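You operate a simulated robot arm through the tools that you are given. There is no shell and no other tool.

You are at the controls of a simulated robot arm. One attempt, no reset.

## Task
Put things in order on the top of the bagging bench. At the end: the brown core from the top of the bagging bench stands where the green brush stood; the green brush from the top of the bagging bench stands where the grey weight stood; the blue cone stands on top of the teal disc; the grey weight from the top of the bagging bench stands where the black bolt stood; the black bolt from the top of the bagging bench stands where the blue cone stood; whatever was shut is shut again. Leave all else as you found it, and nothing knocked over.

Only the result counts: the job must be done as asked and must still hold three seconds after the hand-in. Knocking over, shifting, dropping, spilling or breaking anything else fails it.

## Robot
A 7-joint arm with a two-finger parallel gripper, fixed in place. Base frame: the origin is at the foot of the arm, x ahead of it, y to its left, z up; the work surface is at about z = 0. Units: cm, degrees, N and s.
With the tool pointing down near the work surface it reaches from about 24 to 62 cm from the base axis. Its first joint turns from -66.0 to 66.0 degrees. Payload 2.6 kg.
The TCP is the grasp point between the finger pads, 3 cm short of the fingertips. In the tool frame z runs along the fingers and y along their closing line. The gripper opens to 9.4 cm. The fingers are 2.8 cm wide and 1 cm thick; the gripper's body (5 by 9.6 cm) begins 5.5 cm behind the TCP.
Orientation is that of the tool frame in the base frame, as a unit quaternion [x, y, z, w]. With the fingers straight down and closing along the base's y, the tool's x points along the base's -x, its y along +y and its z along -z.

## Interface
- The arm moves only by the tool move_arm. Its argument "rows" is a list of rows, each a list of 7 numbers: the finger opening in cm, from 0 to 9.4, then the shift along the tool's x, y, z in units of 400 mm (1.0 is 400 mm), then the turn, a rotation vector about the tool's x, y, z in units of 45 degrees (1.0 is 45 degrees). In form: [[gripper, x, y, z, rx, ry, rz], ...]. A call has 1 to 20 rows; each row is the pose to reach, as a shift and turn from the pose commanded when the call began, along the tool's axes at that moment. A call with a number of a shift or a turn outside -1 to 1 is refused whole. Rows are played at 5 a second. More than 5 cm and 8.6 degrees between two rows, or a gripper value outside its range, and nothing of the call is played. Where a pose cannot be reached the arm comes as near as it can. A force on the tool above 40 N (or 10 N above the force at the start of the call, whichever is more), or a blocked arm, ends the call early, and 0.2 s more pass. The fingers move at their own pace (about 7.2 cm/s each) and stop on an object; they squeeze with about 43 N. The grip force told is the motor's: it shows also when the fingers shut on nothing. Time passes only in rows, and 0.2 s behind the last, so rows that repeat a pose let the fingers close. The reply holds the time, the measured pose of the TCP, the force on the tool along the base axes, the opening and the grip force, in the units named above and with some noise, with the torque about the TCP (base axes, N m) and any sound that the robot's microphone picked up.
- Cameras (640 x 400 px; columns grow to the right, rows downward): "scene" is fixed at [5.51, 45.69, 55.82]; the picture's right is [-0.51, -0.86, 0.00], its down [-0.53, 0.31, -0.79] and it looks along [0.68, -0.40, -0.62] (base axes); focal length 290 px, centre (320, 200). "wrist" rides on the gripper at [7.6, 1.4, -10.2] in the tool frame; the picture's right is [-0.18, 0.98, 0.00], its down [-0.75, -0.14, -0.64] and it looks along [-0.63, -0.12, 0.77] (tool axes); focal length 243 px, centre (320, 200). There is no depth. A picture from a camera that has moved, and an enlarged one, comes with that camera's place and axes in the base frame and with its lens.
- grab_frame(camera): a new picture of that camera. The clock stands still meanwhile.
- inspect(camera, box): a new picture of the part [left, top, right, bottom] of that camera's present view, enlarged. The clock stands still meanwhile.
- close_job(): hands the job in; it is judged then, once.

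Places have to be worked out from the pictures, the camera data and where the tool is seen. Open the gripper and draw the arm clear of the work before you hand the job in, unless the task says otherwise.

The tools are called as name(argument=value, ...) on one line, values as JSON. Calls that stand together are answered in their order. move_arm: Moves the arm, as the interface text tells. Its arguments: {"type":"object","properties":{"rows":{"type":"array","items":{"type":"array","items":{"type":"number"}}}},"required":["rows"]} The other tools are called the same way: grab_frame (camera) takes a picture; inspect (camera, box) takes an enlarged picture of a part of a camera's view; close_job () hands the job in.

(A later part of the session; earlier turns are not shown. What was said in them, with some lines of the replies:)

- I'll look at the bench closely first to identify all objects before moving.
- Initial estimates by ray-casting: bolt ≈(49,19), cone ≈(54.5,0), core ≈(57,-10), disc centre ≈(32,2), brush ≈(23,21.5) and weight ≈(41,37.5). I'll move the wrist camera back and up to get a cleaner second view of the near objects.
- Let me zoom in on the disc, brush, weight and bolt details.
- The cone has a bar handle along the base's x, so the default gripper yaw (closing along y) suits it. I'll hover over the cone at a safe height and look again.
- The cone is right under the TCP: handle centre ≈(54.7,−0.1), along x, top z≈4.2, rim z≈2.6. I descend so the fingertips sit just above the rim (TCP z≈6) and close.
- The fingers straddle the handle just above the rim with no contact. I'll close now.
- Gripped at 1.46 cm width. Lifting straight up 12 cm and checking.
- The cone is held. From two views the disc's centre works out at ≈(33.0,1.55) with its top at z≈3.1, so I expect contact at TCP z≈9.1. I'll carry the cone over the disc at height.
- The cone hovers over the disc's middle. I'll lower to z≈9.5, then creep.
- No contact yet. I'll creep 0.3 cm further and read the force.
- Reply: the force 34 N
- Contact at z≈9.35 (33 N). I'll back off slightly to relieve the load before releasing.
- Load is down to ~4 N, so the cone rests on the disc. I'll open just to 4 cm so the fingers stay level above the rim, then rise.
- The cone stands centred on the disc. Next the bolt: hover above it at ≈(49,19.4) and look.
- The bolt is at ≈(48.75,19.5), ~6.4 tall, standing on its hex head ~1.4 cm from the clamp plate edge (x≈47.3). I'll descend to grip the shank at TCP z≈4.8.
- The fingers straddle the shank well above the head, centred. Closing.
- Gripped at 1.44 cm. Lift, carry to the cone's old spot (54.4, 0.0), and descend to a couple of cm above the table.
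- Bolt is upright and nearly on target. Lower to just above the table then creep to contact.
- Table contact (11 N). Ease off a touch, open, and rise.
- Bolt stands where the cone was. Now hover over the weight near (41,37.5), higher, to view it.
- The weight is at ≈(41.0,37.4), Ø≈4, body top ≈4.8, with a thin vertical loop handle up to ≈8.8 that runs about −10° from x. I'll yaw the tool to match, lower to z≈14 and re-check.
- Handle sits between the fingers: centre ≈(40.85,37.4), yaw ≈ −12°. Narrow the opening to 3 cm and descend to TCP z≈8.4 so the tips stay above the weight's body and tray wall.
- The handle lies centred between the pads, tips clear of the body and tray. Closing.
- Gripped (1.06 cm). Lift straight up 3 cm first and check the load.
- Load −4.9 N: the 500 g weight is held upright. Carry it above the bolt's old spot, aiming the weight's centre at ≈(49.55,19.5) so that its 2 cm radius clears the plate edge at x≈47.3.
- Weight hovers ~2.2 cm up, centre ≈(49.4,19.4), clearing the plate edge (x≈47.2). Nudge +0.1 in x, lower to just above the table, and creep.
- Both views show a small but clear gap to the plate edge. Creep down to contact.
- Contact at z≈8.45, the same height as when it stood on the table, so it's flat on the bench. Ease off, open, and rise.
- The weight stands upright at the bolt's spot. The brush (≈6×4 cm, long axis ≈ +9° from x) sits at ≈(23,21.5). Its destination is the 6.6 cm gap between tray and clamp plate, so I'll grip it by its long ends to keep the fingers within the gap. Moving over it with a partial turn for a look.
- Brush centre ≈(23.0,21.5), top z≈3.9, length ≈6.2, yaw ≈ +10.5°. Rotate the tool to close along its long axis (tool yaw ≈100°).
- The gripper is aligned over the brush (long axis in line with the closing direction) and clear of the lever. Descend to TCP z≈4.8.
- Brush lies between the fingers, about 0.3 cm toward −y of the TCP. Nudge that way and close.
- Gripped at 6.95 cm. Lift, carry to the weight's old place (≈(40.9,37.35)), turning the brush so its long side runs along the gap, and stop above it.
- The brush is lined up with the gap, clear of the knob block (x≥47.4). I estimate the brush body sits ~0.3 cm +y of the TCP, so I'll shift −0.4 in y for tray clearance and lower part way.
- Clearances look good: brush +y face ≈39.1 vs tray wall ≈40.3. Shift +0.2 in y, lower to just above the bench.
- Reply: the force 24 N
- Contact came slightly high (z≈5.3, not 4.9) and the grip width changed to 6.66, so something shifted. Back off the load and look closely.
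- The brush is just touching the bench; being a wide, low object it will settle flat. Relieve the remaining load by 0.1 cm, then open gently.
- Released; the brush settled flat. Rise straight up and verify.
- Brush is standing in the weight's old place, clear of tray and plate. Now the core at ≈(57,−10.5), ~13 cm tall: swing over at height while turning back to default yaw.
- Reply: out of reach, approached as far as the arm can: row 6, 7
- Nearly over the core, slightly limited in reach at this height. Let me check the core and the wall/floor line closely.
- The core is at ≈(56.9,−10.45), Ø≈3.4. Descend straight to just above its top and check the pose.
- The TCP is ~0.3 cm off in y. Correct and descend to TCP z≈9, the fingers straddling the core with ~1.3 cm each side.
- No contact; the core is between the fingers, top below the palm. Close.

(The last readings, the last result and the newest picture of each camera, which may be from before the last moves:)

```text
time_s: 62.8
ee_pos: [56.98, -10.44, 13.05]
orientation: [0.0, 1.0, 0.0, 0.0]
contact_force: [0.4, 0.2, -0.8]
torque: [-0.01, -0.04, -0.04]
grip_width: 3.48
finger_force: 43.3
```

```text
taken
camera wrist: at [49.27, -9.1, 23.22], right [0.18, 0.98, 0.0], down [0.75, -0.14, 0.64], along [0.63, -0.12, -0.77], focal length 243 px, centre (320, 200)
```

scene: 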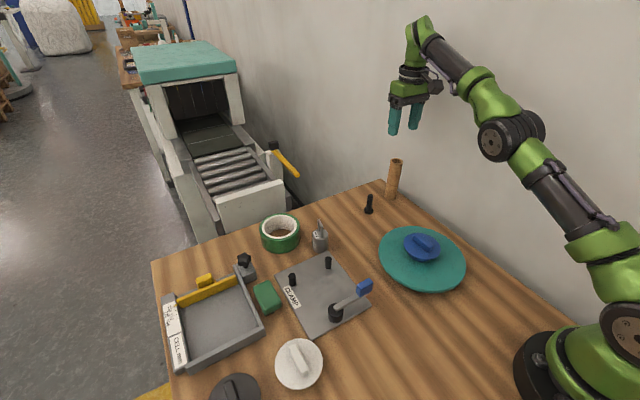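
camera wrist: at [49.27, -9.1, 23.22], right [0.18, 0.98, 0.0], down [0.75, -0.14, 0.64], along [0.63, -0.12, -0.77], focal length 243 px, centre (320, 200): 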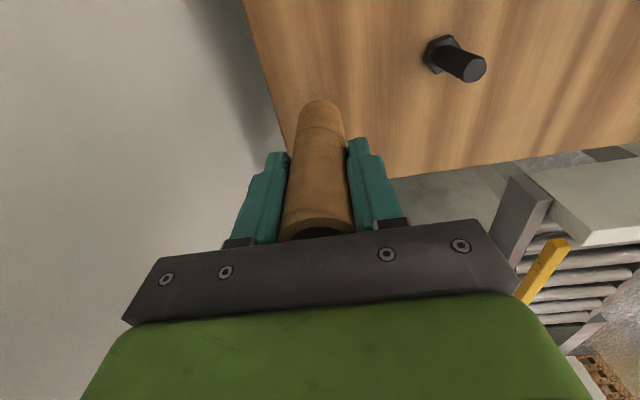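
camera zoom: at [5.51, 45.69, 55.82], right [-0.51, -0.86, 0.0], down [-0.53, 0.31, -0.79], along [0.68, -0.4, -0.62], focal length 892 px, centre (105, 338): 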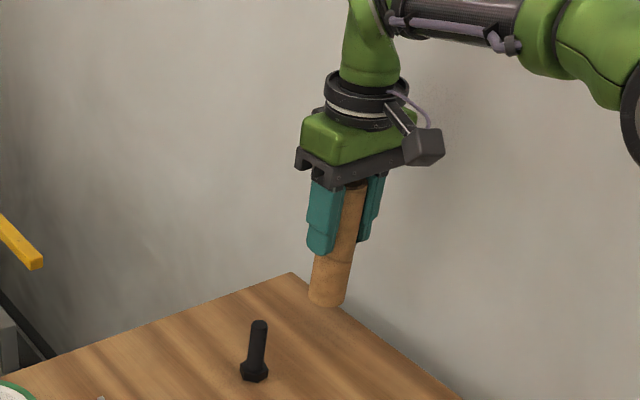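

The core is held (3.47 cm) upright with its bottom 9 cm below the TCP. Lift and carry it over to the brush's old spot at (23.0,21.4).

move_arm(rows=[[2.5, 0, 0, -0.1, 0, 0, 0], [2.5, 0.085, 0.0796, -0.12, 0, 0, 0], [2.5, 0.17, 0.159, -0.15, 0, 0, 0], [2.5, 0.255, 0.239, -0.18, 0, 0, 0], [2.5, 0.34, 0.318, -0.2, 0, 0, 0], [2.5, 0.4245, 0.398, -0.2, 0, 0, 0], [2.5, 0.509, 0.478, -0.2, 0, 0, 0], [2.5, 0.594, 0.557, -0.2, 0, 0, 0], [2.5, 0.679, 0.637, -0.2, 0, 0, 0], [2.5, 0.764, 0.7165, -0.2, 0, 0, 0], [2.5, 0.849, 0.796, -0.2, 0, 0, 0], [2.5, 0.849, 0.796, -0.1, 0, 0, 0], [2.5, 0.849, 0.796, 0.0, 0, 0, 0], [2.5, 0.849, 0.796, 0.06, 0, 0, 0], [2.5, 0.849, 0.796, 0.06, 0, 0, 0]])

grab_frame(camera="wrist")

grab_frame(camera="scene")

inspect(camera="scene", box=[330, 250, 450, 370])

```text
time_s: 66.0
ee_pos: [22.97, 21.48, 10.51]
orientation: [0.0, 1.0, 0.001, 0.0]
contact_force: [0.6, -1.3, 0.5]
torque: [-0.04, 0.02, -0.03]
grip_width: 3.45
finger_force: 42.6
```

```text
taken
camera wrist: at [15.34, 22.83, 20.78], right [0.18, 0.98, 0.0], down [0.75, -0.14, 0.64], along [0.63, -0.12, -0.77], focal length 243 px, centre (320, 200)
```

wrist: 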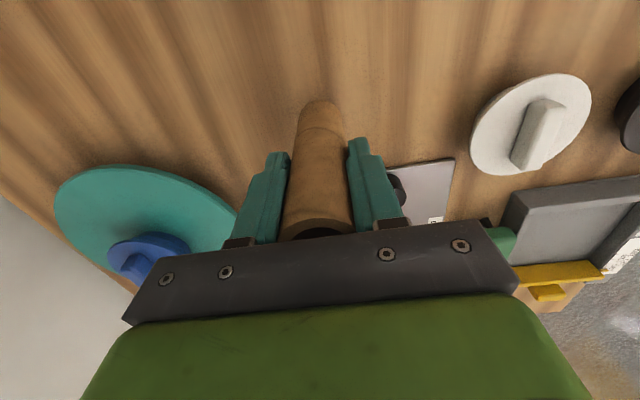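

```text
taken
```

scene: 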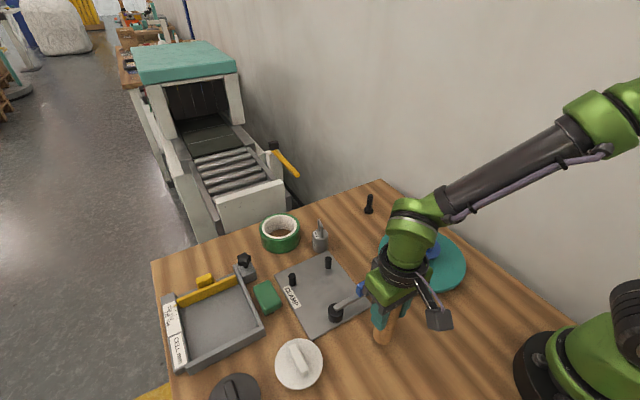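

```text
3.33 times, centred on (390, 310) of scene
camera zoom: at [5.51, 45.69, 55.82], right [-0.51, -0.86, 0.0], down [-0.53, 0.31, -0.79], along [0.68, -0.4, -0.62], focal length 967 px, centre (87, -167)
```

zoom: 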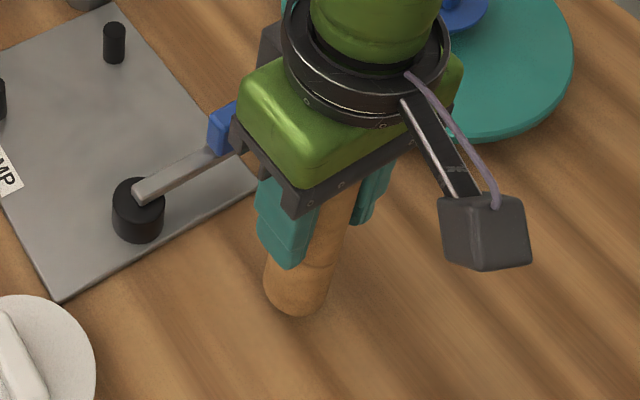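

Bottom of the core ≈1.5 cm above the bench at the right spot. Lower to just above contact, then creep.

move_arm(rows=[[2.5, 0, 0, 0.015, 0, 0, 0], [2.5, 0, 0, 0.033, 0, 0, 0], [2.5, 0, 0, 0.033, 0, 0, 0]])

move_arm(rows=[[2.5, 0, 0, 0.003, 0, 0, 0], [2.5, 0, 0, 0.006, 0, 0, 0], [2.5, 0, 0, 0.006, 0, 0, 0]])

```text
time_s: 66.8
ee_pos: [23.06, 21.35, 9.32]
orientation: [0.0, 1.0, 0.001, -0.001]
contact_force: [0.8, 0.3, 0.5]
torque: [0.02, 0.0, 0.01]
grip_width: 3.47
finger_force: 43.7
```

```text
time_s: 67.6
ee_pos: [23.01, 21.33, 9.08]
orientation: [0.0, 1.0, 0.0, 0.0]
contact_force: [-1.0, -1.7, 7.0]
torque: [-0.26, 0.06, -0.01]
grip_width: 3.45
finger_force: 43.3
```

Contact at z≈9.08, as expected. Open gently and rise straight up past the core's top.

move_arm(rows=[[2.5, 0, 0, -0.0015, 0, 0, 0], [3.6, 0, 0, -0.0015, 0, 0, 0], [4.5, 0, 0, -0.0015, 0, 0, 0], [6, 0, 0, -0.0015, 0, 0, 0], [6, 0, 0, -0.0015, 0, 0, 0], [6, 0, 0, -0.04, 0, 0, 0], [6, 0, 0, -0.1, 0, 0, 0], [6, 0, 0, -0.18, 0, 0, 0], [6, 0, 0, -0.26, 0, 0, 0], [6, 0, 0, -0.36, 0, 0, 0], [6, 0, 0, -0.46, 0, 0, 0], [6, 0, 0, -0.46, 0, 0, 0]])

grab_frame(camera="scene")

grab_frame(camera="wrist")

```text
time_s: 70.2
ee_pos: [22.82, 21.14, 27.45]
orientation: [0.0, 1.0, 0.0, 0.0]
contact_force: [-0.3, -0.6, 0.6]
torque: [-0.01, 0.0, 0.03]
grip_width: 6.01
finger_force: 0.2
```

```text
taken
```

scene: 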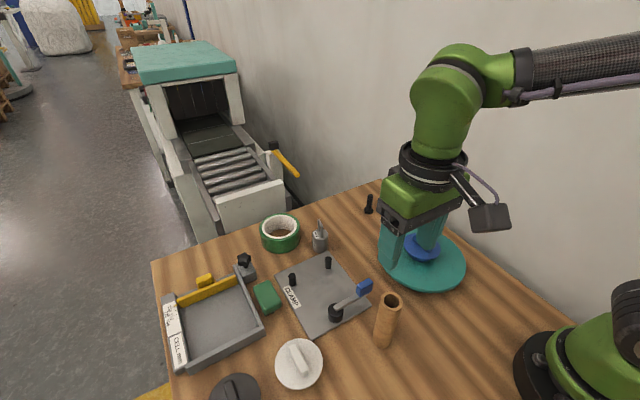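

```text
taken
camera wrist: at [15.22, 22.73, 37.67], right [0.18, 0.98, 0.0], down [0.75, -0.14, 0.64], along [0.63, -0.12, -0.77], focal length 243 px, centre (320, 200)
```

wrist: 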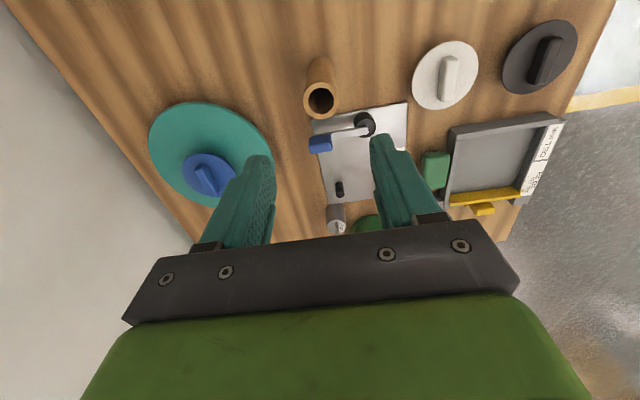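

All five pieces are in place. Draw the arm up and away to a clear pose, then do a last check.

move_arm(rows=[[6, 0, 0, -0.1, 0, 0, 0], [6, -0.1, -0.04, -0.12, 0, 0, 0], [6, -0.2, -0.08, -0.12, 0, 0, 0], [6, -0.3, -0.12, -0.12, 0, 0, 0], [7, -0.4, -0.16, -0.12, 0, 0, 0], [8, -0.5, -0.2, -0.12, 0, 0, 0], [9.4, -0.5, -0.2, -0.12, 0, 0, 0], [9.4, -0.5, -0.2, -0.12, 0, 0, 0]])

grab_frame(camera="scene")

inspect(camera="scene", box=[360, 180, 480, 360])

inspect(camera="scene", box=[150, 200, 360, 400])

```text
time_s: 72.0
ee_pos: [42.99, 13.41, 32.3]
orientation: [0.0, 1.0, 0.0, 0.0]
contact_force: [-0.1, 0.3, -1.4]
torque: [0.01, 0.02, 0.02]
grip_width: 9.4
finger_force: 0.1
```

```text
taken
```

scene: 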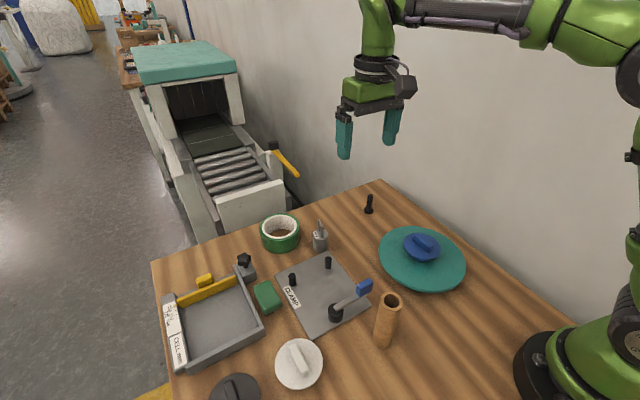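

```text
2.22 times, centred on (420, 270) of scene
camera zoom: at [5.51, 45.69, 55.82], right [-0.51, -0.86, 0.0], down [-0.53, 0.31, -0.79], along [0.68, -0.4, -0.62], focal length 644 px, centre (98, 44)
```

zoom: 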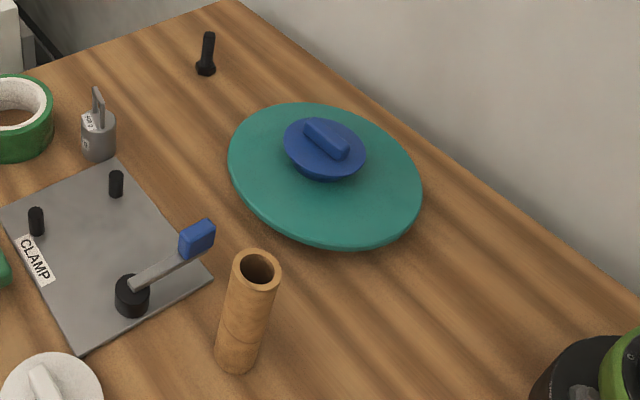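

```text
2.00 times, centred on (255, 300) of scene
camera zoom: at [5.51, 45.69, 55.82], right [-0.51, -0.86, 0.0], down [-0.53, 0.31, -0.79], along [0.68, -0.4, -0.62], focal length 580 px, centre (450, 0)
```

zoom: 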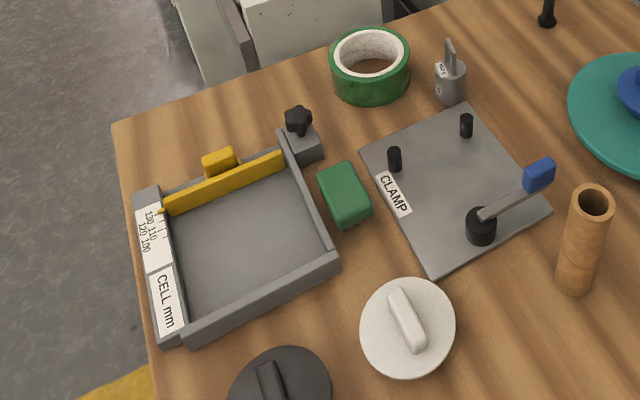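

Everything stands upright and in place: cone on the disc, bolt at the cone's spot, weight at the bolt's spot, brush at the weight's spot and core at the brush's spot. Everything else looks unmoved, nothing had to be opened, and the gripper is open and clear, so I'm handing in.

close_job()

```text
The job is handed in.
```

I handed the job in with all five pieces moved, upright and holding in the last pictures. I don't have the judge's result.

| Piece | Where it stands now |
|---|---|
| Blue cone | At the centre of the teal disc |
| Black bolt | Where the cone stood |
| Grey weight | Where the bolt stood, about 0.8 cm further from the arm |
| Green brush | Where the weight stood, long side along the gap between tray and clamp plate |
| Brown core | Where the brush stood |

- **Weight offset:** the bolt stood only about 1.4 cm from the clamp plate. The weight's 2 cm radius would have overlapped the plate, so I set it slightly outward to stand flat on the bench.
- **Brush release:** the brush touched the bench a few millimetres early and shifted slightly in the grip. I took the load off and opened the gripper, and it settled flat.
- **Everything else:** I saw no change in the tray, clamp, tape roll, lids or disc in the last pictures. Nothing had to be opened, so nothing needed shutting. The arm was drawn clear with the gripper open before the hand-in.
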